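You operate a simulated robot arm through the tools that you are given. There is no shell and no other tool. Be economical: measure what you need, move in short steps, check, and stop when the job is done.

You are at the controls of a simulated two-armed robot. One attempt, no reset.

JOB
Take the blue banded roll on the top of the card bench and put it away on the top of the high shelf. Then put the printed block on the top of the card bench away on the gold bay. Then put the white jar marked "PINK 2" from the top of the card bench on the middle shelf under the store bench. Then take the green cup and leave it on the top deck of the hand cart. Then press the green button of the hand press two times. Then fetch the black blue-handled weight and set it on the cream stack. Then take the black speck and leave it in the tin jug. Then put the cream cup in the rinse trough. Keep to this order. Set down upright: printed block, white jar, black blue-handled weight, cream cup.

It is judged by the outcome, as a careful person would: the job done as asked, and still so three seconds after it is handed in. It fails if anything else is knocked over, pushed out of place, dropped, spilled or broken.

ROBOT AND FRAMES
Two 7-joint arms with two-finger parallel grippers on one trunk, on a base that drives. Base frame: it is fixed to the floor where the robot stands at the start and does not move with it; the origin is under the middle of the robot, x ahead of it, y to its left, z up. Lengths are in mm, angles in rad, forces in N, time in s.
The left shoulder is at the start at [48, 101, 1085], the right one opposite. Places, roughly: black blue-handled weight (8x6x9 cm) [1700, -4900, 800]; black speck (2x2x2 cm) [1500, -4900, 800]; blue banded roll (6x6x15 cm) [500, -100, 900]; cream cup (12x8x9 cm) [1400, -5000, 500]; cream stack (30x21 cm) [640, -3440, 840]; gold bay (25x15 cm) [2900, -800, 800]; green button of the hand press [900, -300, 800]; green cup (8x8x7 cm) [800, 500, 800]; middle shelf under the store bench [-3200, 200, 500]; printed block [500, 0, 750]; rinse trough [600, -1800, 700]; tin jug (14x19x15 cm) [2600, -2100, 500]; top deck of the hand cart [-1700, 200, 600]; top of the high shelf (22x80 cm) [2980, 1280, 1520]; white jar [500, 250, 750]. Payload 2.4 kg a hand.
The TCP of each hand is the grasp point between the finger pads, 24 mm short of the fingertips. In the tool frame z runs along the fingers and y along their closing line. The gripper opens to 68 mm. The fingers are 17 mm wide and 10 mm thick; the gripper's body (40 by 70 mm) begins 41 mm behind the TCP.
Orientation is that of the tool frame in the base frame, as [roll, pitch, yaw] about the fixed x, y, z axes, in that order (R = Rz(yaw) Ry(pitch) Rx(roll)). With the fingers straight down and closing along the base's y, the tool's x points along the base's -x, its y along +y and its z along -z.

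CONTROLS
- The arms move only by the tool apply_moves. It takes "left_deltas", "right_deltas" or both (then of equal length, played together; a hand with none holds still); each is a list that holds one entry, the list of rows, each a list of 7 numbers: the turn, a rotation vector about the tool's x, y, z in units of 180 degrees (1.0 is 180 degrees), then the shift along the tool's x, y, z in units of 400 mm (1.0 is 400 mm), then the finger opening in mm, from 0 to 68. In form: [[[wx, wy, wz, tx, ty, tz, jaw], ...]]. A call has 1 to 12 rows; each row is the pose to reach, as a shift and turn from the pose commanded when the call began, along the tool's axes at that moment. A call with a number of a shift or a turn outside -1 to 1 is refused whole. Rows are played at 5 a second. More than 50 mm and 0.15 rad between two rows, or a gripper value outside its range, and nothing of the call is played. A pose out of reach is approached as far as the arm can. The call stops where the force on the tool passes 40 N (or 10 N more than at its start, if that is more) or the arm is blocked; 0.2 s more then pass. The fingers move at their own pace (about 72 mm/s each) and stop on an object; they squeeze with about 31 N. The grip force told is the motor's: it shows also when the fingers shut on nothing. Time passes only in rows, and 0.2 s behind the last, so rows that repeat a pose let the fingers close. The reply holds the time, the measured pose of the TCP, the force on the tool along the base axes, the opening and the grip force, in the units named above and with some noise, with the torque about the TCP (base axes, N m) and any sound that the robot's microphone picked up, and new pictures: "pictures" is both (left out), scene, wrist or none (wrist: the cameras of the hands that moved).
- Cameras (640 x 400 px; columns grow to the right, rows downward): "scene" is now at [135.4, 11.9, 1240.7]; the picture's right is [0.13, -0.99, 0.00], its down [-0.60, -0.08, -0.80] and it looks along [0.79, 0.10, -0.60] (base axes); focal length 254 px, centre (320, 200). "left" rides on the left gripper at [84, -11, -75] in its tool frame; the picture's right is [0.13, 0.99, 0.00], its down [-0.60, 0.08, -0.79] and it looks along [-0.79, 0.10, 0.61] (tool axes); focal length 251 px, centre (320, 200). "right" rides on the right gripper at [84, 11, -75] in its tool frame; the picture's right is [-0.13, 0.99, 0.00], its down [-0.60, -0.08, -0.79] and it looks along [-0.79, -0.10, 0.61] (tool axes); focal length 251 px, centre (320, 200). There is no depth. A picture from a camera that has moved, and an enlarged one, comes with that camera's place and axes in the base frame and with its lens.
- slide_trunk(by): slides the trunk up (or, below 0, down) by that many mm; the arms and the scene camera ride with it, the base frame stays. It gives what a move gives, with no picture.
- roll_base(legs): drives the robot by 1 to 6 legs, each [ahead, left, turn to the left] in mm, mm and rad, along the robot's own axes; the way and the turn of a leg run together, so that a leg with both is an arc; at most 1500 mm and 3.142 rad a leg. The arms and the cameras ride along, it lands a little off, and it stops where it bumps. It gives what a move gives, and a new picture of the scene camera.
- head_to(pan, tilt): turns the head with the scene camera to pan (to the left, within 1.501 rad either way) and tilt (down, from -0.506 to 1.204), counted from straight ahead of the robot. It gives what a move gives, and a new picture of the scene camera.
- inspect(camera, box): a new picture of the part [left, top, right, bottom] of that camera's present view, enlarged. No time passes.
- close_job(): hands the job in; it is judged then, once.

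Work in short steps. Places have to be worked out from the pictures, the camera data and where the tool is seen: move nearer, look again, correct. Check each grasp and each placing, and mend what went wrong. You have 217 turns and 260 pictures in all, those below and enlarged ones among them. Open the grippers and draw the arms clear of the work before you hand the job in, unless the task says otherwise; then end with one line.

The tools are called after "Emit:" as a command line: name --argument value ..., lists and objects as JSON in quotes. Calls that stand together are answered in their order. apply_moves: Moves the arms, as the interface text tells. Its arguments: {"type":"object","properties":{"left_deltas":{"type":"array"},"right_deltas":{"type":"array"},"pictures":{"type":"string","enum":["both","scene","wrist","none"]}},"required":[]} The other tools are called the same way: slide_trunk (by) slides the trunk up or down; roll_base (legs) drives the base; head_to (pan, tilt) turns the head that bears the scene camera; inspect (camera, box) takes an enlarged picture of a part of a camera's view; close_job () hands the job in.

At the start:

```text
clock: 0.0
left_ee_pos: [298.6, 245.4, 1022.4]
left_tool_rot: [3.141, 0.001, 3.141]
left_ft_force: [0.4, -0.3, -0.8]
left_wrist_torque: [-0.02, 0.03, 0.0]
left_grip_width: 67.9
left_gripper_force: 0.0
right_ee_pos: [323.9, -27.6, 1098.5]
right_tool_rot: [3.14, 0.0, -3.141]
right_ft_force: [0.1, 0.4, -0.3]
right_wrist_torque: [0.02, -0.01, 0.02]
right_grip_width: 67.9
right_gripper_force: 0.1
trunk travel left (down, up): [-300.0, 550.0]
robot x, y, heading: [4.9, 0.3, 0.004]
head pan, tilt: [0.127, 0.646]
```

scene: 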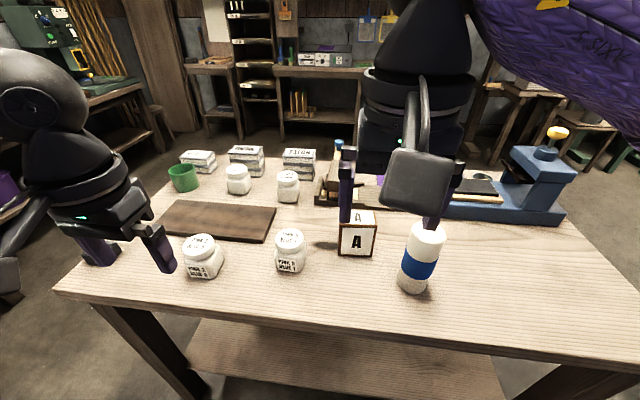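
right: 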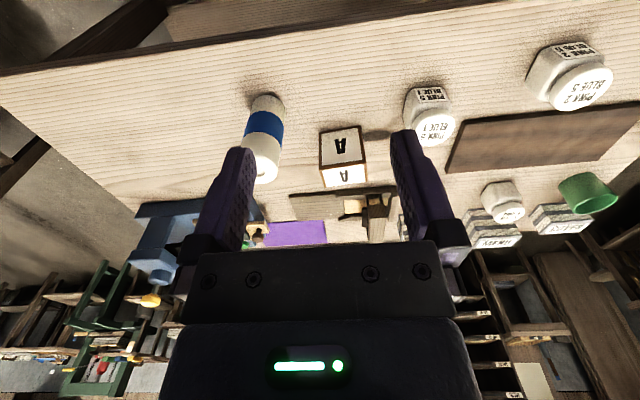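
left: 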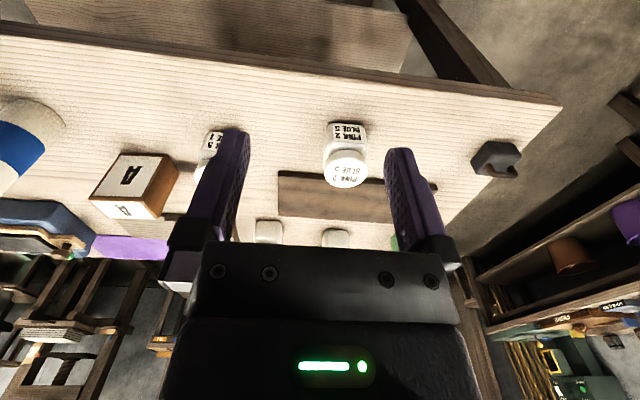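

I judge the roll at about [515, -148], standing on a bench top near z 750 with its edge near x 380. I'll tilt the right hand forward to 30° below horizontal and bring it in line with the roll.

Emit:
apply_moves --right_deltas '[[[0, -0.0417, 0, -0.024, -0.0375, 0, 68], [0, -0.0833, 0, -0.0475, -0.075, 0, 68], [0, -0.125, 0, -0.071, -0.1125, 0, 68], [0, -0.1667, 0, -0.095, -0.15, 0, 68], [0, -0.2083, 0, -0.119, -0.1875, 0, 68], [0, -0.25, 0, -0.1425, -0.225, 0, 68], [0, -0.2917, 0, -0.166, -0.2625, 0, 68], [0, -0.3333, 0, -0.19, -0.3, 0, 68], [0, -0.3333, 0, -0.19, -0.3, 0, 68]]]' --pictures "both"

Emit:
head_to --pan -0.3 --tilt 0.75

```text
clock: 2.0
left_ee_pos: [298.2, 245.4, 1021.8]
left_tool_rot: [-3.141, 0.0, -3.14]
left_ft_force: [-1.0, 1.5, 0.0]
left_wrist_torque: [-0.02, 0.01, -0.06]
left_grip_width: 68.0
left_gripper_force: 0.0
right_ee_pos: [401.8, -148.6, 1097.4]
right_tool_rot: [3.139, 1.05, -3.141]
right_ft_force: [-0.2, 0.9, 0.7]
right_wrist_torque: [0.02, -0.01, 0.0]
right_grip_width: 67.9
right_gripper_force: 0.1
trunk travel left (down, up): [-300.0, 550.0]
robot x, y, heading: [-0.2, -0.3, 0.001]
head pan, tilt: [0.127, 0.646]
camera scene: at [135.3, 11.7, 1240.7], right [0.13, -0.99, 0.0], down [-0.6, -0.08, -0.8], along [0.79, 0.1, -0.6], focal length 254 px, centre (320, 200)
camera right: at [295.4, -138.6, 1062.1], right [0.06, 0.99, 0.11], down [-0.39, -0.08, 0.92], along [0.92, -0.1, 0.38], focal length 251 px, centre (320, 200)
```

scene: 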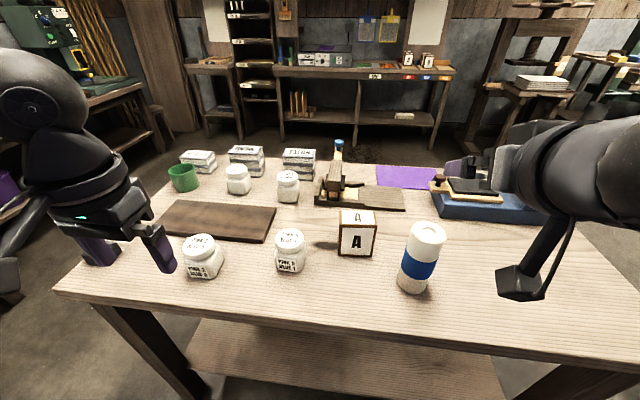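
right: 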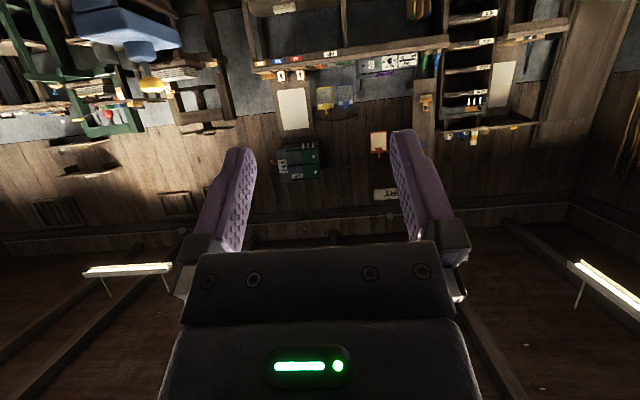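

```text
clock: 2.9
left_ee_pos: [297.1, 245.5, 1023.0]
left_tool_rot: [-3.141, 0.0, 3.141]
left_ft_force: [0.1, -0.1, 0.3]
left_wrist_torque: [-0.02, -0.02, -0.03]
left_grip_width: 67.7
left_gripper_force: 0.0
right_ee_pos: [401.5, -149.3, 1097.5]
right_tool_rot: [3.138, 1.047, 3.14]
right_ft_force: [0.0, -0.1, 0.1]
right_wrist_torque: [-0.01, 0.0, 0.02]
right_grip_width: 67.9
right_gripper_force: 0.0
trunk travel left (down, up): [-300.0, 550.0]
robot x, y, heading: [-0.7, -1.3, -0.001]
head pan, tilt: [-0.3, 0.75]
camera scene: at [128.3, -23.7, 1231.8], right [-0.29, -0.96, 0.0], down [-0.65, 0.2, -0.73], along [0.7, -0.22, -0.68], focal length 254 px, centre (320, 200)
```

scene: 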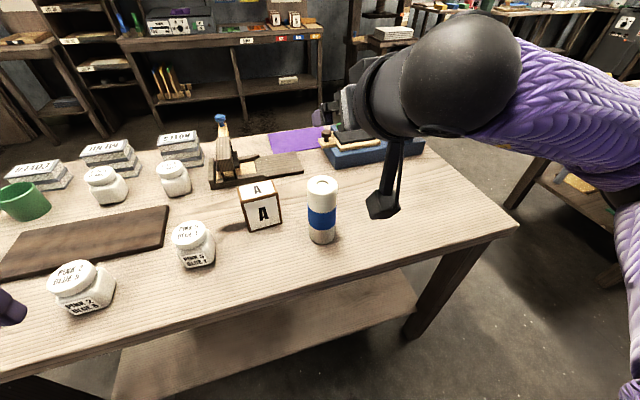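

The views agree on a bench top near z 760 and the roll axis near [502, -149]. I'll raise the left hand out of the way and then lower the trunk so the right hand comes level with the top of the roll.

Emit:
apply_moves --left_deltas '[[[0, 0, 0, 0, 0, -0.1, 68], [0, 0, 0, 0, 0, -0.2, 68], [0, 0, 0, 0, 0, -0.3, 68], [0, 0, 0, 0, 0, -0.4, 68], [0, 0, 0, 0, 0, -0.5, 68], [0, 0, 0, 0, 0, -0.5, 68]]]' --pictures "none"

Emit:
slide_trunk --by -217

Emit:
head_to --pan -0.3 --tilt 0.6

```text
clock: 4.3
left_ee_pos: [298.9, 244.1, 1222.9]
left_tool_rot: [3.141, 0.0, 3.141]
left_ft_force: [-0.8, 0.0, -0.4]
left_wrist_torque: [0.01, 0.02, -0.01]
left_grip_width: 68.0
left_gripper_force: 0.0
right_ee_pos: [402.8, -148.9, 1097.2]
right_tool_rot: [-3.141, 1.047, 3.139]
right_ft_force: [-0.2, 0.5, 0.2]
right_wrist_torque: [-0.02, 0.0, 0.01]
right_grip_width: 68.1
right_gripper_force: 0.1
trunk travel left (down, up): [-300.0, 550.0]
robot x, y, heading: [-0.1, 6.5, 0.001]
head pan, tilt: [-0.3, 0.75]
```

```text
clock: 6.6
left_ee_pos: [298.2, 245.7, 1005.7]
left_tool_rot: [-3.141, 0.0, 3.14]
left_ft_force: [0.1, -0.4, 0.5]
left_wrist_torque: [0.03, 0.02, -0.03]
left_grip_width: 68.0
left_gripper_force: 0.1
right_ee_pos: [400.5, -149.1, 881.3]
right_tool_rot: [3.139, 1.047, 3.14]
right_ft_force: [-0.4, 0.7, 0.2]
right_wrist_torque: [-0.02, -0.04, 0.02]
right_grip_width: 67.9
right_gripper_force: 0.0
trunk travel left (down, up): [-83.0, 766.0]
robot x, y, heading: [0.1, 0.2, 0.001]
head pan, tilt: [-0.3, 0.75]
```

```text
clock: 7.3
left_ee_pos: [297.6, 245.5, 1005.4]
left_tool_rot: [3.141, 0.001, -3.141]
left_ft_force: [0.0, -0.1, -0.6]
left_wrist_torque: [0.02, -0.01, -0.01]
left_grip_width: 67.9
left_gripper_force: 0.0
right_ee_pos: [400.2, -150.5, 880.0]
right_tool_rot: [3.14, 1.048, 3.14]
right_ft_force: [-0.6, 0.8, -0.4]
right_wrist_torque: [0.0, 0.0, 0.01]
right_grip_width: 68.1
right_gripper_force: 0.1
trunk travel left (down, up): [-83.0, 766.0]
robot x, y, heading: [1.7, -1.3, 0.005]
head pan, tilt: [-0.3, 0.6]
camera scene: at [193.2, -25.4, 1022.5], right [-0.3, -0.96, 0.0], down [-0.54, 0.17, -0.82], along [0.79, -0.24, -0.57], focal length 254 px, centre (320, 200)
```

scene: 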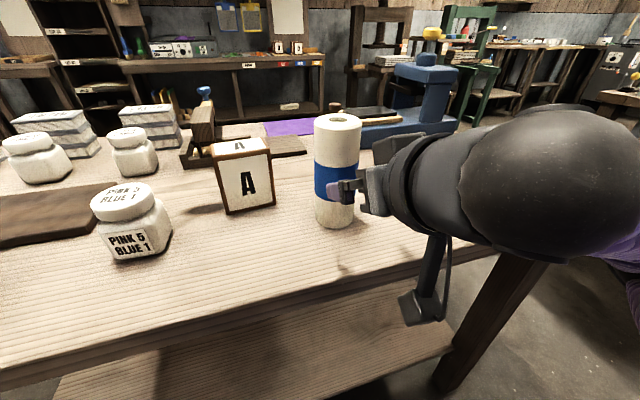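

The hand is level with the upper roll. I'll zoom in to fix the roll's axis more precisely.

Emit:
inspect --camera "scene" --box '[280, 100, 440, 240]'

```text
2.86 times, centred on (360, 170) of scene
camera zoom: at [193.2, -25.4, 1022.5], right [-0.3, -0.96, 0.0], down [-0.54, 0.17, -0.82], along [0.79, -0.24, -0.57], focal length 726 px, centre (206, 286)
```

zoom: 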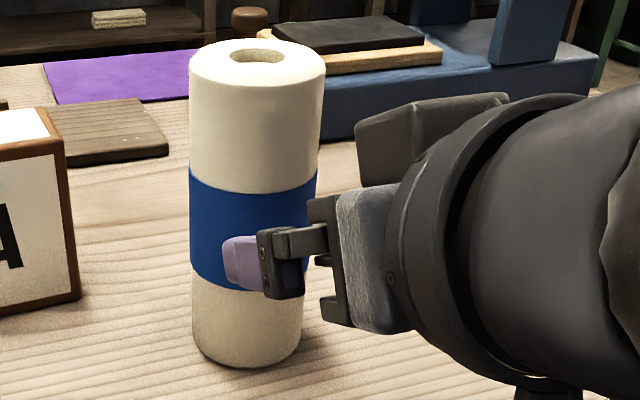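

The axis comes out at roughly [495±10, -142]. I'll check the sideways alignment in the right wrist camera, which looks past the fingers toward the roll.

Emit:
inspect --camera "right" --box '[0, 0, 640, 400]'

```text
1.00 times, centred on (320, 200) of right (not enlarged: the box is as wide or as high as the picture)
camera zoom: at [294.4, -137.8, 845.6], right [0.06, 0.99, 0.11], down [-0.38, -0.08, 0.92], along [0.92, -0.1, 0.38], focal length 251 px, centre (320, 200)
```

zoom: 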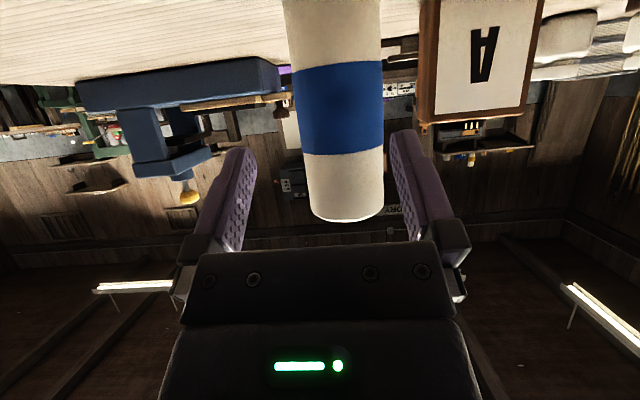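

The wrist view puts the roll axis at about y -137, with its top near z 925. I'll shift the hand 12 mm left and 15 mm up, move it 25 mm ahead, and check again.

Emit:
apply_moves --right_deltas '[[[0, 0, 0, -0.0325, 0.031, -0.0188, 68], [0, 0, 0, -0.064, 0.031, 0.0353, 68], [0, 0, 0, -0.064, 0.031, 0.0353, 68]]]' --pictures "wrist"

```text
clock: 8.1
left_ee_pos: [298.6, 243.2, 1005.6]
left_tool_rot: [3.141, 0.0, -3.142]
left_ft_force: [-0.5, -0.5, 0.2]
left_wrist_torque: [-0.02, -0.01, 0.0]
left_grip_width: 67.9
left_gripper_force: 0.1
right_ee_pos: [426.2, -136.3, 895.6]
right_tool_rot: [3.139, 1.047, 3.139]
right_ft_force: [0.2, -0.4, 0.0]
right_wrist_torque: [0.0, -0.02, 0.0]
right_grip_width: 68.1
right_gripper_force: 0.0
trunk travel left (down, up): [-83.0, 766.0]
robot x, y, heading: [-1.0, -1.0, 0.007]
head pan, tilt: [-0.3, 0.6]
camera right: at [319.2, -126.0, 860.7], right [0.06, 0.99, 0.11], down [-0.38, -0.08, 0.92], along [0.92, -0.1, 0.38], focal length 251 px, centre (320, 200)
```

right: 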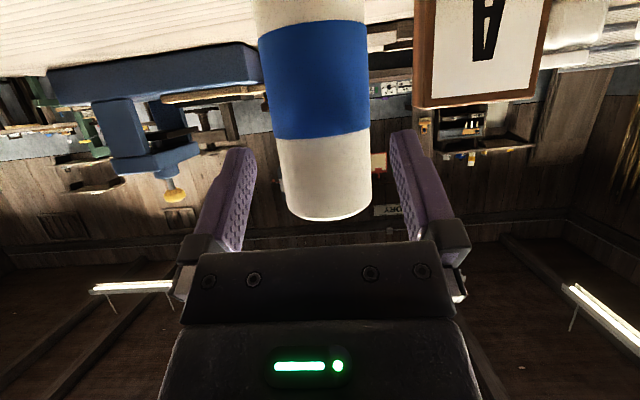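

The alignment is within 1–2 mm and the roll axis is near x 482. I'll go ahead 50 mm and close on it.

Emit:
apply_moves --right_deltas '[[[0, 0, 0, -0.0208, -0.0025, 0.0361, 68], [0, 0, 0, -0.0417, -0.0025, 0.0722, 68], [0, 0, 0, -0.0625, -0.0025, 0.1083, 68], [0, 0, 0, -0.0625, -0.0025, 0.1083, 68], [0, 0, 0, -0.0625, -0.0025, 0.1083, 40], [0, 0, 0, -0.0625, -0.0025, 0.1083, 40], [0, 0, 0, -0.0625, -0.0025, 0.1083, 40]]]' --pictures "both"

```text
clock: 9.7
left_ee_pos: [298.4, 244.6, 1005.5]
left_tool_rot: [-3.141, 0.0, 3.141]
left_ft_force: [-0.2, -0.2, -0.1]
left_wrist_torque: [-0.02, 0.02, 0.0]
left_grip_width: 67.8
left_gripper_force: 0.1
right_ee_pos: [475.0, -137.0, 897.2]
right_tool_rot: [3.138, 1.047, 3.14]
right_ft_force: [1.8, 0.6, 0.9]
right_wrist_torque: [0.02, -0.06, -0.01]
right_grip_width: 57.1
right_gripper_force: 30.6
trunk travel left (down, up): [-83.0, 766.0]
robot x, y, heading: [0.2, -2.2, -0.001]
head pan, tilt: [-0.3, 0.6]
camera scene: at [193.3, -25.4, 1022.5], right [-0.3, -0.96, 0.0], down [-0.54, 0.17, -0.82], along [0.79, -0.24, -0.57], focal length 254 px, centre (320, 200)
camera right: at [369.3, -126.9, 860.7], right [0.06, 0.99, 0.11], down [-0.38, -0.08, 0.92], along [0.92, -0.1, 0.38], focal length 251 px, centre (320, 200)
```

scene: 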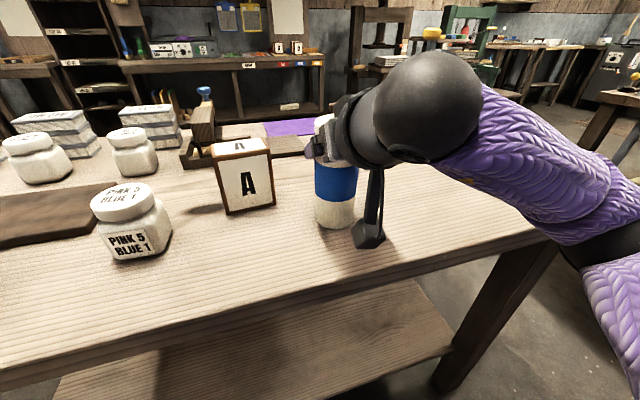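
right: 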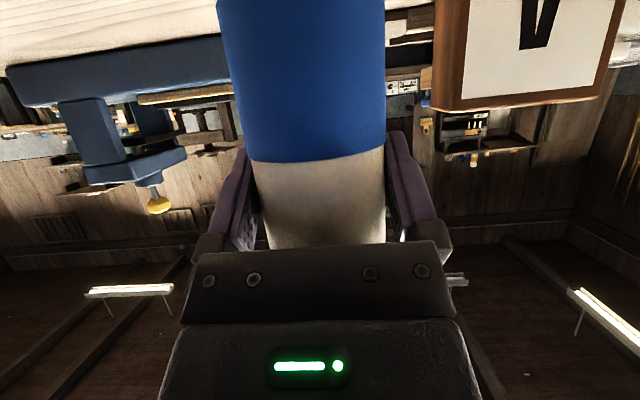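

It's gripped at 57 mm. I'll lift it by raising the trunk, then look toward the far wall.

Emit:
slide_trunk --by 250

Emit:
head_to --pan 0.6 --tilt 0.25

Emit:
head_to --pan -0.9 --tilt 0.35

```text
clock: 12.3
left_ee_pos: [297.9, 246.9, 1255.2]
left_tool_rot: [3.142, -0.001, 3.14]
left_ft_force: [-0.2, 0.4, -1.0]
left_wrist_torque: [0.01, -0.02, 0.0]
left_grip_width: 68.0
left_gripper_force: 0.0
right_ee_pos: [475.5, -138.2, 1145.3]
right_tool_rot: [3.14, 1.045, 3.139]
right_ft_force: [0.5, 0.1, -0.6]
right_wrist_torque: [0.01, 0.0, 0.01]
right_grip_width: 56.7
right_gripper_force: 30.8
trunk travel left (down, up): [-333.0, 516.0]
robot x, y, heading: [0.5, -1.1, 0.005]
head pan, tilt: [-0.3, 0.6]
```

```text
clock: 13.5
left_ee_pos: [299.5, 244.3, 1255.2]
left_tool_rot: [3.141, 0.0, 3.141]
left_ft_force: [-0.6, -0.8, 0.2]
left_wrist_torque: [0.0, 0.02, 0.02]
left_grip_width: 68.2
left_gripper_force: 0.0
right_ee_pos: [475.5, -136.5, 1145.9]
right_tool_rot: [3.14, 1.048, 3.139]
right_ft_force: [-1.1, 0.1, -1.6]
right_wrist_torque: [-0.01, 0.01, -0.01]
right_grip_width: 56.6
right_gripper_force: 30.6
trunk travel left (down, up): [-333.0, 516.0]
robot x, y, heading: [-2.7, -1.8, -0.001]
head pan, tilt: [0.6, 0.25]
camera scene: at [120.0, 53.4, 1310.2], right [0.56, -0.83, 0.0], down [-0.2, -0.14, -0.97], along [0.8, 0.55, -0.25], focal length 254 px, centre (320, 200)
```

scene: 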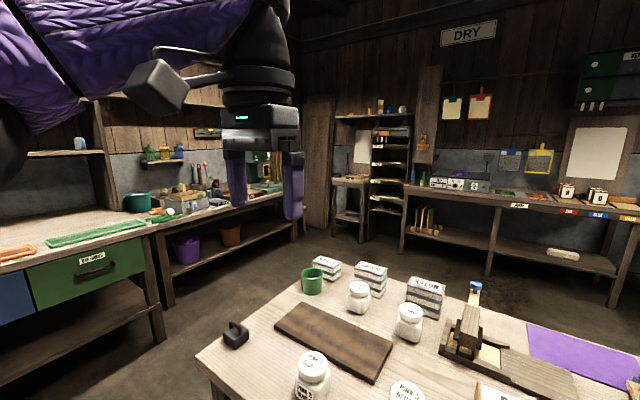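

```text
clock: 15.1
left_ee_pos: [298.6, 245.2, 1254.8]
left_tool_rot: [-3.14, 0.0, 3.141]
left_ft_force: [-0.5, -0.1, 0.7]
left_wrist_torque: [-0.01, -0.01, -0.01]
left_grip_width: 68.0
left_gripper_force: 0.1
right_ee_pos: [475.9, -138.4, 1145.6]
right_tool_rot: [3.14, 1.046, 3.139]
right_ft_force: [0.2, 0.3, -1.4]
right_wrist_torque: [-0.01, 0.01, -0.01]
right_grip_width: 56.7
right_gripper_force: 30.9
trunk travel left (down, up): [-333.0, 516.0]
robot x, y, heading: [0.2, 1.3, -0.004]
head pan, tilt: [-0.901, 0.351]
camera scene: at [100.8, -72.2, 1300.7], right [-0.78, -0.62, 0.0], down [-0.21, 0.27, -0.94], along [0.58, -0.74, -0.34], focal length 254 px, centre (320, 200)
```

scene: 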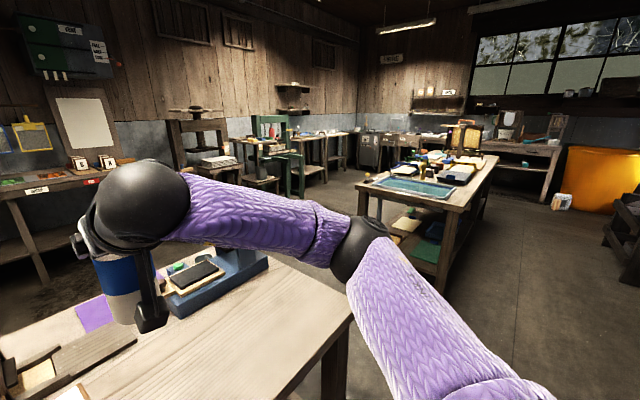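

The roll is held. The high shelf is in the far corner, and there is a clear aisle at y≈1125 to the left of the bench. I'll back off, slide left, and drive along it.

Emit:
roll_base --legs '[[-250, 0, 0], [0, 1130, 0], [1400, 0, 0], [600, 100, 0]]'

Emit:
head_to --pan 0.1 --tilt 0.0

```text
clock: 31.8
left_ee_pos: [2028.0, 1465.1, 1255.8]
left_tool_rot: [3.141, 0.001, 3.14]
left_ft_force: [0.2, -0.1, 0.3]
left_wrist_torque: [0.02, -0.01, 0.0]
left_grip_width: 67.8
left_gripper_force: 0.0
right_ee_pos: [2205.0, 1080.3, 1146.5]
right_tool_rot: [3.14, 1.047, 3.138]
right_ft_force: [0.1, -0.5, -0.7]
right_wrist_torque: [0.0, 0.01, -0.01]
right_grip_width: 56.9
right_gripper_force: 31.0
trunk travel left (down, up): [-333.0, 516.0]
robot x, y, heading: [1734.6, 1217.3, -0.003]
head pan, tilt: [-0.901, 0.351]
camera scene: at [1829.9, 1147.4, 1300.7], right [-0.79, -0.62, 0.0], down [-0.21, 0.27, -0.94], along [0.58, -0.74, -0.34], focal length 254 px, centre (320, 200)
```

scene: 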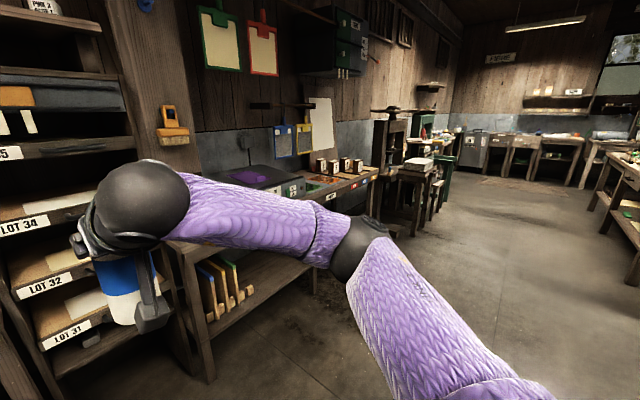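

```text
clock: 33.0
left_ee_pos: [2027.7, 1464.9, 1255.3]
left_tool_rot: [-3.141, 0.001, 3.14]
left_ft_force: [-1.0, 0.4, 0.2]
left_wrist_torque: [-0.01, 0.01, -0.02]
left_grip_width: 68.1
left_gripper_force: 0.1
right_ee_pos: [2205.3, 1081.4, 1145.7]
right_tool_rot: [3.14, 1.048, 3.136]
right_ft_force: [0.5, 0.4, -0.6]
right_wrist_torque: [0.02, -0.02, 0.01]
right_grip_width: 57.0
right_gripper_force: 31.1
trunk travel left (down, up): [-333.0, 516.0]
robot x, y, heading: [1732.7, 1222.0, -0.001]
head pan, tilt: [0.099, 0.0]
camera scene: at [1861.6, 1229.2, 1333.2], right [0.1, -1.0, 0.0], down [0.0, 0.0, -1.0], along [1.0, 0.1, 0.0], focal length 254 px, centre (320, 200)
```

scene: 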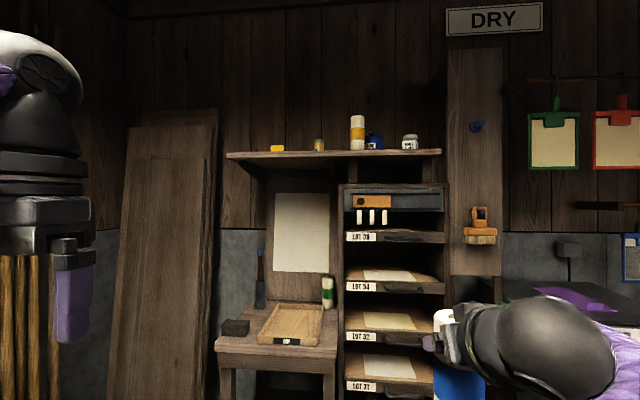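

I can see the shelf top with items and gaps along it. I'll raise the hand a little, run the trunk up, and go nearer for a view from above.

Emit:
apply_moves --right_deltas '[[[0, 0, 0, -0.0866, 0, -0.05, 40], [0, 0, 0, -0.0866, 0, -0.05, 40]]]' --pictures "none"

Emit:
slide_trunk --by 510

Emit:
roll_base --legs '[[350, 150, 0]]'

Emit:
head_to --pan 0.0 --tilt 0.35

```text
clock: 33.6
left_ee_pos: [2028.1, 1464.3, 1254.1]
left_tool_rot: [-3.141, 0.0, 3.14]
left_ft_force: [0.3, -0.9, 0.6]
left_wrist_torque: [-0.01, -0.01, 0.0]
left_grip_width: 67.9
left_gripper_force: 0.1
right_ee_pos: [2205.3, 1081.5, 1185.7]
right_tool_rot: [3.14, 1.047, 3.138]
right_ft_force: [-0.6, 0.9, -0.5]
right_wrist_torque: [0.0, 0.01, -0.01]
right_grip_width: 57.1
right_gripper_force: 31.4
trunk travel left (down, up): [-333.0, 516.0]
robot x, y, heading: [1726.7, 1216.3, 0.001]
head pan, tilt: [0.099, 0.0]
```

```text
refused: 510 is not a number from -400 to 400
```

```text
clock: 36.1
left_ee_pos: [2379.7, 1616.0, 1255.8]
left_tool_rot: [-3.14, 0.0, 3.14]
left_ft_force: [-0.1, -1.0, 0.2]
left_wrist_torque: [0.0, -0.01, -0.03]
left_grip_width: 68.0
left_gripper_force: 0.1
right_ee_pos: [2557.9, 1235.2, 1184.8]
right_tool_rot: [3.141, 1.047, 3.14]
right_ft_force: [-0.7, 0.2, -1.0]
right_wrist_torque: [0.0, 0.06, 0.03]
right_grip_width: 56.9
right_gripper_force: 31.0
trunk travel left (down, up): [-333.0, 516.0]
robot x, y, heading: [2079.4, 1371.0, 0.002]
head pan, tilt: [0.099, 0.0]
camera scene: at [2213.7, 1381.0, 1333.1], right [0.1, -0.99, 0.0], down [0.0, 0.0, -1.0], along [0.99, 0.1, 0.0], focal length 254 px, centre (320, 200)
```

scene: 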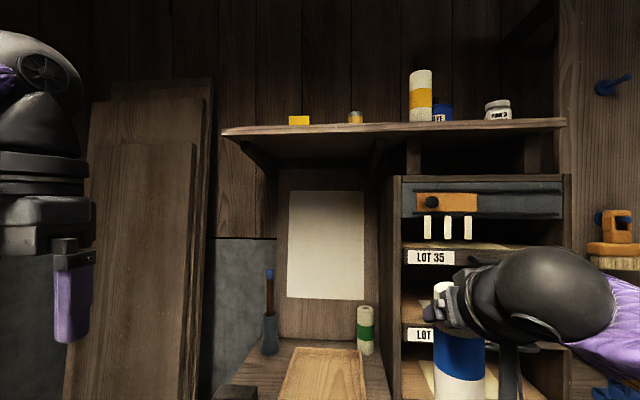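

```text
clock: 36.9
left_ee_pos: [2378.8, 1616.8, 1256.3]
left_tool_rot: [-3.141, 0.0, 3.141]
left_ft_force: [0.0, 0.0, 0.0]
left_wrist_torque: [0.02, 0.02, -0.03]
left_grip_width: 68.0
left_gripper_force: 0.1
right_ee_pos: [2556.6, 1234.3, 1185.3]
right_tool_rot: [3.141, 1.046, 3.141]
right_ft_force: [-0.2, -0.3, -1.7]
right_wrist_torque: [0.01, 0.0, 0.01]
right_grip_width: 56.7
right_gripper_force: 31.2
trunk travel left (down, up): [-333.0, 516.0]
robot x, y, heading: [2078.7, 1372.6, -0.001]
head pan, tilt: [0.0, 0.351]
camera scene: at [2216.9, 1371.9, 1300.8], right [0.0, -1.0, 0.0], down [-0.34, 0.0, -0.94], along [0.94, 0.0, -0.34], focal length 254 px, centre (320, 200)
```

scene: 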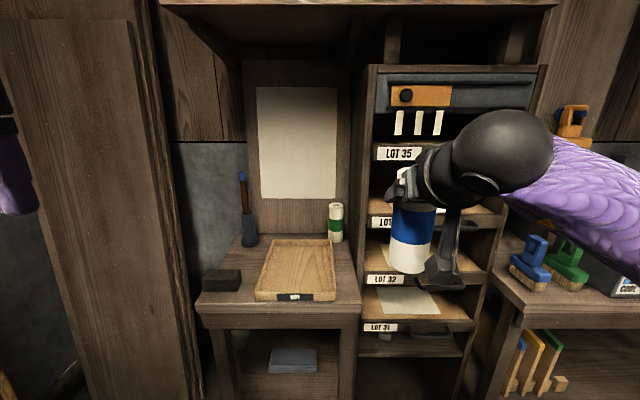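

I'm raising the trunk in two slides, then looking down at the shelf top.

Emit:
slide_trunk --by 400

Emit:
slide_trunk --by 112

Emit:
head_to --pan -0.05 --tilt 0.4

```text
clock: 40.7
left_ee_pos: [2378.7, 1615.9, 1656.1]
left_tool_rot: [-3.14, 0.001, 3.142]
left_ft_force: [-0.8, 0.2, 0.8]
left_wrist_torque: [0.02, -0.01, 0.03]
left_grip_width: 67.9
left_gripper_force: 0.1
right_ee_pos: [2556.0, 1234.0, 1585.0]
right_tool_rot: [3.141, 1.048, 3.14]
right_ft_force: [0.0, -0.1, -2.1]
right_wrist_torque: [0.0, -0.03, -0.01]
right_grip_width: 57.1
right_gripper_force: 30.6
trunk travel left (down, up): [-733.0, 116.0]
robot x, y, heading: [2077.7, 1375.8, 0.001]
head pan, tilt: [0.0, 0.351]
```

```text
clock: 42.2
left_ee_pos: [2378.1, 1616.8, 1767.4]
left_tool_rot: [-3.141, 0.0, 3.14]
left_ft_force: [0.6, -0.7, 0.2]
left_wrist_torque: [0.0, -0.03, -0.02]
left_grip_width: 68.2
left_gripper_force: 0.0
right_ee_pos: [2557.0, 1233.6, 1696.5]
right_tool_rot: [3.141, 1.048, 3.141]
right_ft_force: [-0.2, 0.2, -0.4]
right_wrist_torque: [0.02, 0.01, -0.03]
right_grip_width: 56.7
right_gripper_force: 31.1
trunk travel left (down, up): [-845.0, 4.0]
robot x, y, heading: [2081.8, 1370.5, -0.003]
head pan, tilt: [0.0, 0.351]
```

```text
clock: 42.8
left_ee_pos: [2378.5, 1616.1, 1767.5]
left_tool_rot: [-3.141, 0.0, 3.141]
left_ft_force: [0.5, 0.2, 0.0]
left_wrist_torque: [-0.02, -0.03, 0.02]
left_grip_width: 68.0
left_gripper_force: 0.0
right_ee_pos: [2557.1, 1233.7, 1695.1]
right_tool_rot: [3.14, 1.048, 3.14]
right_ft_force: [0.1, 0.3, -0.1]
right_wrist_torque: [0.02, 0.0, 0.01]
right_grip_width: 56.9
right_gripper_force: 31.2
trunk travel left (down, up): [-845.0, 4.0]
robot x, y, heading: [2083.0, 1368.9, -0.0]
head pan, tilt: [-0.051, 0.4]
camera scene: at [2184.3, 1367.2, 1809.7], right [-0.05, -1.0, 0.0], down [-0.39, 0.02, -0.92], along [0.92, -0.05, -0.39], focal length 254 px, centre (320, 200)
```

scene: 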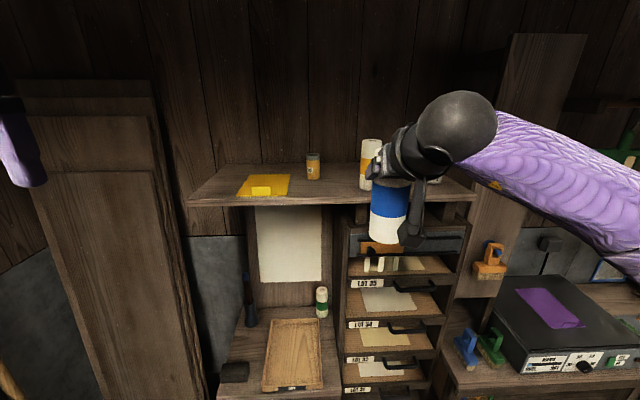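

The shelf top is visible, with a yellow mat and can on the left and a yellow roll in the middle. I'll zoom in to find the free spot.

Emit:
inspect --camera "scene" --box '[180, 130, 400, 268]'

```text
2.90 times, centred on (290, 199) of scene
camera zoom: at [2184.3, 1367.2, 1809.7], right [-0.05, -1.0, 0.0], down [-0.39, 0.02, -0.92], along [0.92, -0.05, -0.39], focal length 737 px, centre (407, 203)
```

zoom: 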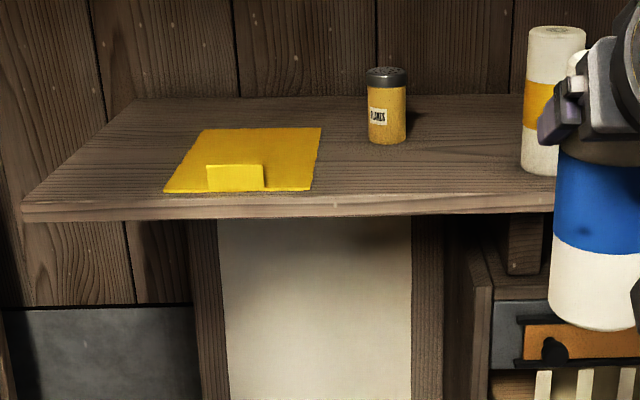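

The shelf's front edge is near x 2877 with its top near z 1523. The free spot between the can and the yellow roll is about [2957, 1280]. I'll drive most of the way.

Emit:
roll_base --legs '[[300, 46, 0]]'

```text
clock: 44.8
left_ee_pos: [2676.9, 1661.5, 1767.7]
left_tool_rot: [-3.141, -0.001, 3.138]
left_ft_force: [0.4, 0.8, 0.0]
left_wrist_torque: [-0.04, 0.01, 0.0]
left_grip_width: 67.8
left_gripper_force: 0.1
right_ee_pos: [2854.3, 1278.9, 1697.2]
right_tool_rot: [3.139, 1.048, 3.139]
right_ft_force: [0.2, -0.5, -1.1]
right_wrist_torque: [-0.02, 0.01, 0.02]
right_grip_width: 56.9
right_gripper_force: 30.8
trunk travel left (down, up): [-845.0, 4.0]
robot x, y, heading: [2377.6, 1414.4, -0.011]
head pan, tilt: [-0.051, 0.4]
camera scene: at [2481.8, 1412.8, 1809.7], right [-0.05, -1.0, 0.0], down [-0.39, 0.02, -0.92], along [0.92, -0.05, -0.39], focal length 254 px, centre (320, 200)
```

scene: 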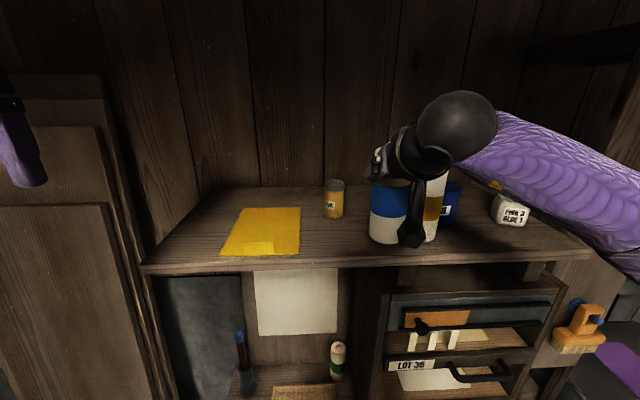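

The shelf edge refines to x≈2891 and z≈1522, and the space around y 1279 is clear. I'll drive 60 mm more and extend the arm 55 mm.

Emit:
roll_base --legs '[[60, 0, 0]]'

Emit:
apply_moves --right_deltas '[[[0, 0, 0, -0.023, 0, 0.0398, 40], [0, 0, 0, -0.046, 0, 0.0797, 40], [0, 0, 0, -0.0688, 0, 0.1191, 40], [0, 0, 0, -0.0688, 0, 0.1191, 40]]]' --pictures "both"

```text
clock: 45.8
left_ee_pos: [2735.0, 1660.9, 1768.1]
left_tool_rot: [3.141, 0.0, 3.138]
left_ft_force: [0.6, 0.0, -0.3]
left_wrist_torque: [-0.01, -0.02, -0.01]
left_grip_width: 68.2
left_gripper_force: 0.1
right_ee_pos: [2911.4, 1279.7, 1696.5]
right_tool_rot: [3.141, 1.049, 3.137]
right_ft_force: [-0.4, -1.1, -0.8]
right_wrist_torque: [0.04, 0.03, -0.01]
right_grip_width: 57.0
right_gripper_force: 30.6
trunk travel left (down, up): [-845.0, 4.0]
robot x, y, heading: [2437.6, 1416.1, 0.001]
head pan, tilt: [-0.051, 0.4]
camera scene: at [2538.7, 1412.9, 1809.8], right [-0.05, -1.0, 0.0], down [-0.39, 0.02, -0.92], along [0.92, -0.05, -0.39], focal length 254 px, centre (320, 200)
```

scene: 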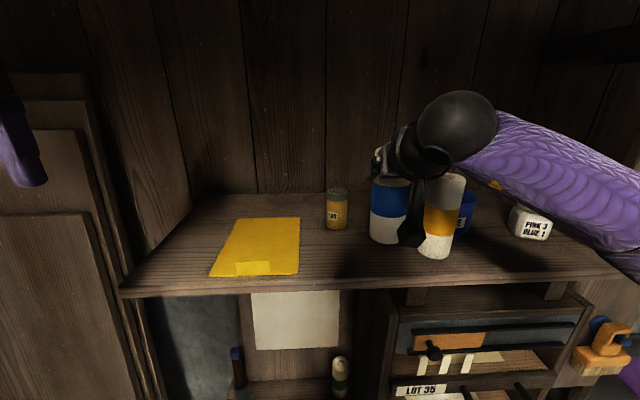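

```text
clock: 46.8
left_ee_pos: [2735.0, 1662.0, 1768.4]
left_tool_rot: [-3.141, 0.002, 3.139]
left_ft_force: [-0.1, 0.1, 0.0]
left_wrist_torque: [-0.04, -0.02, 0.0]
left_grip_width: 68.3
left_gripper_force: 0.0
right_ee_pos: [2965.5, 1279.2, 1696.9]
right_tool_rot: [3.14, 1.048, 3.138]
right_ft_force: [-1.0, -0.7, -1.2]
right_wrist_torque: [0.01, -0.01, -0.01]
right_grip_width: 56.8
right_gripper_force: 31.1
trunk travel left (down, up): [-845.0, 4.0]
robot x, y, heading: [2435.3, 1415.7, -0.006]
head pan, tilt: [-0.051, 0.4]
camera scene: at [2539.3, 1412.6, 1809.7], right [-0.05, -1.0, 0.0], down [-0.39, 0.02, -0.92], along [0.92, -0.05, -0.39], focal length 254 px, centre (320, 200)
camera right: at [2859.8, 1290.0, 1661.6], right [0.07, 0.99, 0.11], down [-0.39, -0.08, 0.92], along [0.92, -0.11, 0.38], focal length 251 px, centre (320, 200)
```

scene: 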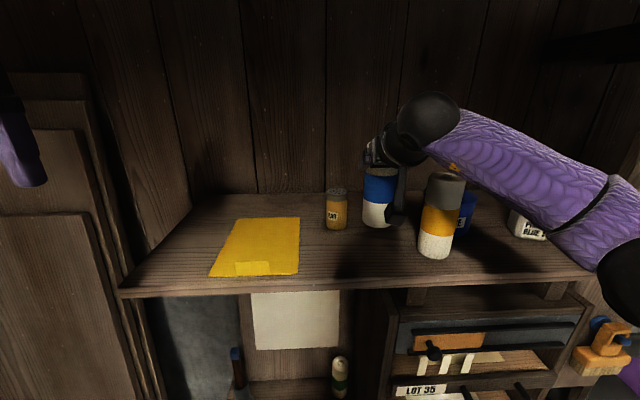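
right: 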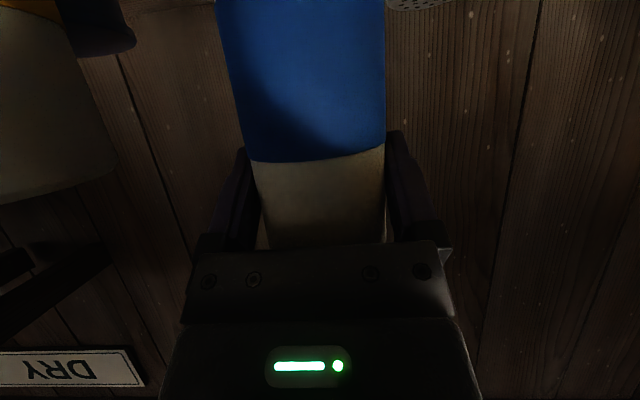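

Position looks right, [2970, 1279] for the roll axis, clear of its neighbours. I'll lower it gently toward contact.

Emit:
apply_moves --right_deltas '[[[0, 0, 0, 0.0216, 0, 0.0125, 40], [0, 0, 0, 0.0433, 0, 0.025, 40], [0, 0, 0, 0.0649, 0, 0.0375, 40], [0, 0, 0, 0.0779, 0, 0.045, 40], [0, 0, 0, 0.0844, 0, 0.0487, 40], [0, 0, 0, 0.0909, 0, 0.0525, 40], [0, 0, 0, 0.0909, 0, 0.0525, 40]]]' --pictures "scene"

```text
clock: 48.4
left_ee_pos: [2734.8, 1661.3, 1766.4]
left_tool_rot: [3.141, 0.001, 3.138]
left_ft_force: [0.1, -0.6, 0.6]
left_wrist_torque: [-0.02, 0.01, -0.02]
left_grip_width: 68.3
left_gripper_force: 0.1
right_ee_pos: [2967.0, 1278.0, 1654.9]
right_tool_rot: [-3.142, 1.046, 3.138]
right_ft_force: [0.3, 0.9, -0.2]
right_wrist_torque: [-0.02, 0.01, 0.01]
right_grip_width: 56.7
right_gripper_force: 30.8
trunk travel left (down, up): [-845.0, 4.0]
robot x, y, heading: [2436.1, 1415.8, -0.004]
head pan, tilt: [-0.051, 0.4]
camera scene: at [2540.2, 1412.8, 1809.7], right [-0.05, -1.0, 0.0], down [-0.39, 0.02, -0.92], along [0.92, -0.05, -0.39], focal length 254 px, centre (320, 200)
```

scene: 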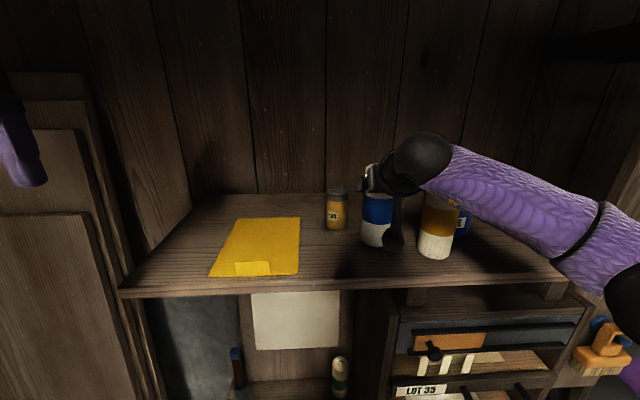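

No contact yet at TCP z 1655. I'll continue down in small steps.

Emit:
apply_moves --right_deltas '[[[0, 0, 0, 0.0043, 0, 0.0025, 40], [0, 0, 0, 0.0087, 0, 0.005, 40], [0, 0, 0, 0.013, 0, 0.0075, 40], [0, 0, 0, 0.0173, 0, 0.01, 40], [0, 0, 0, 0.0173, 0, 0.01, 40]]]' --pictures "scene"

Emit:
inspect --camera "scene" --box '[320, 160, 480, 290]'

```text
clock: 49.6
left_ee_pos: [2735.6, 1662.2, 1769.5]
left_tool_rot: [3.141, 0.001, 3.139]
left_ft_force: [0.3, 0.5, 0.2]
left_wrist_torque: [0.02, -0.01, -0.03]
left_grip_width: 68.0
left_gripper_force: 0.0
right_ee_pos: [2967.5, 1277.7, 1647.1]
right_tool_rot: [3.139, 1.047, 3.137]
right_ft_force: [-0.4, -0.2, -1.3]
right_wrist_torque: [-0.02, -0.03, -0.03]
right_grip_width: 56.7
right_gripper_force: 31.4
trunk travel left (down, up): [-845.0, 4.0]
robot x, y, heading: [2434.4, 1415.7, -0.003]
head pan, tilt: [-0.051, 0.4]
camera scene: at [2540.2, 1412.8, 1809.7], right [-0.05, -1.0, 0.0], down [-0.39, 0.02, -0.92], along [0.92, -0.05, -0.39], focal length 254 px, centre (320, 200)
```

scene: 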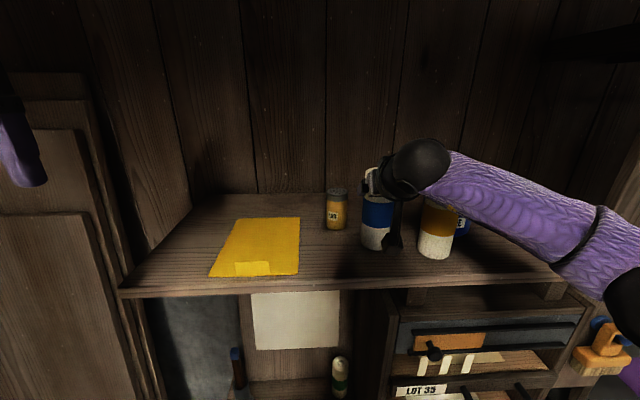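

```text
3.08 times, centred on (400, 225) of scene
camera zoom: at [2540.2, 1412.8, 1809.7], right [-0.05, -1.0, 0.0], down [-0.39, 0.02, -0.92], along [0.92, -0.05, -0.39], focal length 782 px, centre (74, 123)
```

zoom: 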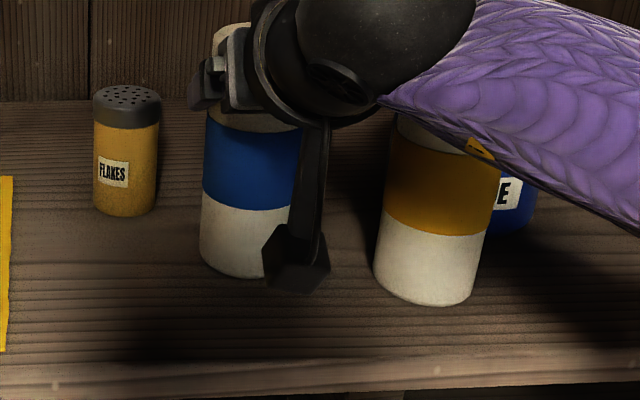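

The roll's base seems about 5–10 mm above the shelf. I'll keep going in 2 mm steps.

Emit:
apply_moves --right_deltas '[[[0, 0, 0, 0.0043, 0, 0.0025, 40], [0, 0, 0, 0.0087, 0, 0.005, 40], [0, 0, 0, 0.013, 0, 0.0075, 40], [0, 0, 0, 0.013, 0, 0.0075, 40]]]' --pictures "none"

```text
clock: 50.6
left_ee_pos: [2733.9, 1661.4, 1768.6]
left_tool_rot: [-3.141, 0.002, 3.138]
left_ft_force: [-0.3, 0.1, 0.3]
left_wrist_torque: [-0.02, 0.02, -0.02]
left_grip_width: 68.0
left_gripper_force: 0.1
right_ee_pos: [2965.2, 1278.6, 1643.6]
right_tool_rot: [3.137, 1.053, 3.138]
right_ft_force: [6.3, -2.2, 29.6]
right_wrist_torque: [0.09, -0.17, -0.17]
right_grip_width: 57.3
right_gripper_force: 31.0
trunk travel left (down, up): [-845.0, 4.0]
robot x, y, heading: [2439.8, 1419.0, -0.006]
head pan, tilt: [-0.051, 0.4]
```

Contact at z≈1644, which makes the standing height 122 above the surface. I'll ease off, open the fingers, and withdraw straight back.

Emit:
apply_moves --right_deltas '[[[0, 0, 0, -0.0055, 0, -0.0032, 40], [0, 0, 0, -0.0055, 0, -0.0032, 68], [0, 0, 0, -0.0055, 0, -0.0032, 68], [0, 0, 0, -0.0055, 0, -0.0032, 68], [0, 0, 0, 0.017, 0, -0.0422, 68], [0, 0, 0, 0.045, 0, -0.0911, 68], [0, 0, 0, 0.095, 0, -0.1777, 68], [0, 0, 0, 0.095, 0, -0.1777, 68]]]' --pictures "both"

```text
clock: 52.4
left_ee_pos: [2736.5, 1662.5, 1767.5]
left_tool_rot: [3.141, 0.001, 3.139]
left_ft_force: [-0.1, 0.7, -0.6]
left_wrist_torque: [0.01, 0.01, 0.0]
left_grip_width: 68.2
left_gripper_force: 0.0
right_ee_pos: [2886.8, 1280.5, 1644.6]
right_tool_rot: [3.139, 1.047, 3.135]
right_ft_force: [0.9, -0.6, 0.2]
right_wrist_torque: [0.05, -0.04, 0.0]
right_grip_width: 68.0
right_gripper_force: 0.1
trunk travel left (down, up): [-845.0, 4.0]
robot x, y, heading: [2436.9, 1416.9, -0.002]
head pan, tilt: [-0.051, 0.4]
camera scene: at [2541.0, 1413.0, 1809.6], right [-0.05, -1.0, 0.0], down [-0.39, 0.02, -0.92], along [0.92, -0.05, -0.39], focal length 254 px, centre (320, 200)
camera right: at [2780.9, 1291.6, 1609.1], right [0.07, 0.99, 0.11], down [-0.38, -0.08, 0.92], along [0.92, -0.11, 0.38], focal length 251 px, centre (320, 200)
```

scene: 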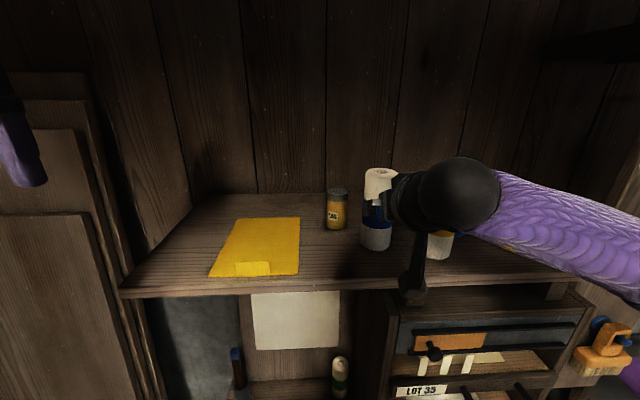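
right: 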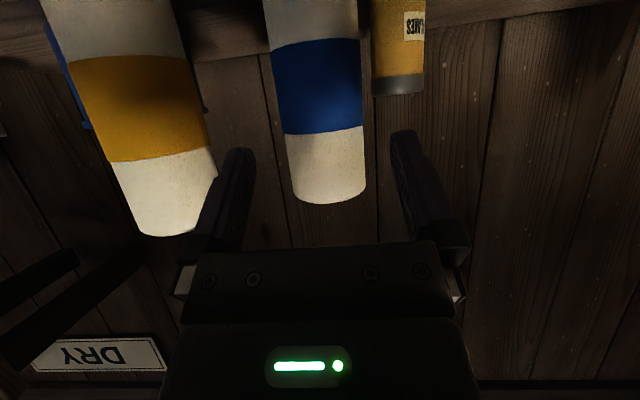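

The roll stands upright on the shelf, which makes the bench top z≈774. I'll back out, lower the trunk, and return to the front of the bench for the block.

Emit:
roll_base --legs '[[-600, -100, 0]]'

Emit:
slide_trunk --by -400

Emit:
roll_base --legs '[[-700, -120, 0], [-1390, 0, 0], [0, -1250, 0]]'

Emit:
head_to --pan 0.0 --tilt 0.7

```text
clock: 55.8
left_ee_pos: [2138.1, 1567.3, 1767.7]
left_tool_rot: [-3.141, 0.001, 3.132]
left_ft_force: [0.8, -0.2, -0.1]
left_wrist_torque: [0.0, 0.02, 0.01]
left_grip_width: 67.9
left_gripper_force: 0.1
right_ee_pos: [2287.9, 1185.5, 1644.6]
right_tool_rot: [-3.141, 1.048, 3.132]
right_ft_force: [0.9, -0.5, -0.3]
right_wrist_torque: [-0.02, 0.03, 0.01]
right_grip_width: 68.0
right_gripper_force: 0.0
trunk travel left (down, up): [-845.0, 4.0]
robot x, y, heading: [1839.4, 1320.5, -0.006]
head pan, tilt: [-0.051, 0.4]
camera scene: at [1942.0, 1320.2, 1809.7], right [-0.06, -1.0, 0.0], down [-0.39, 0.02, -0.92], along [0.92, -0.05, -0.39], focal length 254 px, centre (320, 200)
```

scene: 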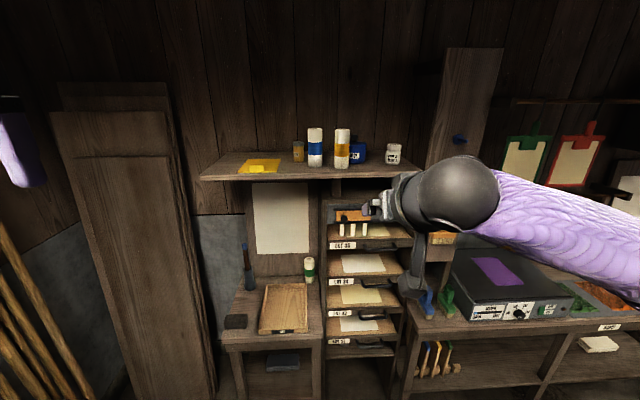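

```text
clock: 59.6
left_ee_pos: [2138.9, 1567.8, 1368.9]
left_tool_rot: [-3.142, 0.0, 3.132]
left_ft_force: [-0.8, 0.2, 0.2]
left_wrist_torque: [0.01, -0.01, 0.0]
left_grip_width: 67.9
left_gripper_force: 0.0
right_ee_pos: [2288.5, 1185.7, 1243.9]
right_tool_rot: [3.14, 1.049, 3.134]
right_ft_force: [0.1, -0.4, 0.1]
right_wrist_torque: [0.01, -0.01, -0.03]
right_grip_width: 68.0
right_gripper_force: 0.2
trunk travel left (down, up): [-445.0, 404.0]
robot x, y, heading: [1838.9, 1325.8, -0.006]
head pan, tilt: [-0.051, 0.4]
```

```text
clock: 76.0
left_ee_pos: [4.5, 220.0, 1367.5]
left_tool_rot: [-3.141, 0.001, 3.094]
left_ft_force: [-0.7, 0.5, 0.3]
left_wrist_torque: [-0.02, 0.01, 0.0]
left_grip_width: 68.0
left_gripper_force: 0.1
right_ee_pos: [139.9, -166.6, 1244.8]
right_tool_rot: [3.14, 1.047, 3.093]
right_ft_force: [0.5, 0.5, 0.4]
right_wrist_torque: [0.01, 0.01, 0.0]
right_grip_width: 68.1
right_gripper_force: 0.0
trunk travel left (down, up): [-445.0, 404.0]
robot x, y, heading: [-301.7, -9.6, -0.046]
head pan, tilt: [-0.051, 0.4]
camera scene: at [-185.2, -20.3, 1409.0], right [-0.1, -1.0, 0.0], down [-0.39, 0.04, -0.92], along [0.92, -0.09, -0.39], focal length 254 px, centre (320, 200)
```

scene: 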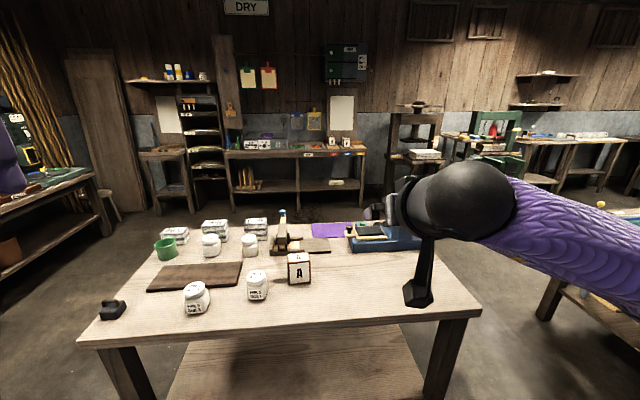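

```text
clock: 76.8
left_ee_pos: [5.0, 220.5, 1366.9]
left_tool_rot: [3.141, 0.002, 3.094]
left_ft_force: [0.4, 0.2, -0.4]
left_wrist_torque: [0.01, 0.0, -0.02]
left_grip_width: 68.1
left_gripper_force: 0.0
right_ee_pos: [139.0, -166.3, 1244.5]
right_tool_rot: [3.14, 1.046, 3.096]
right_ft_force: [0.0, -0.4, -0.3]
right_wrist_torque: [-0.02, -0.01, 0.0]
right_grip_width: 68.0
right_gripper_force: 0.0
trunk travel left (down, up): [-445.0, 404.0]
robot x, y, heading: [-306.8, -10.7, -0.049]
head pan, tilt: [0.0, 0.7]
camera scene: at [-192.5, -15.1, 1382.3], right [-0.05, -1.0, 0.0], down [-0.64, 0.03, -0.77], along [0.76, -0.04, -0.64], focal length 254 px, centre (320, 200)
```

scene: 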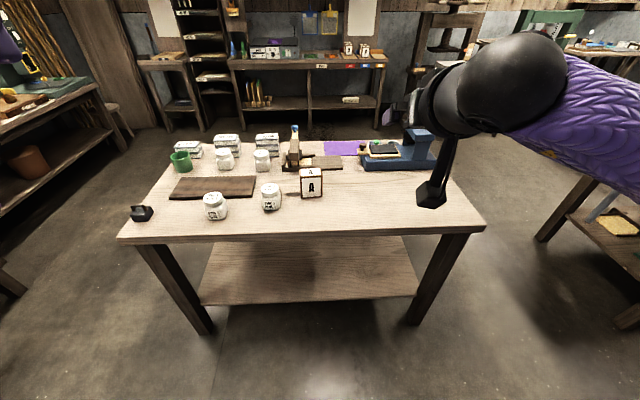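

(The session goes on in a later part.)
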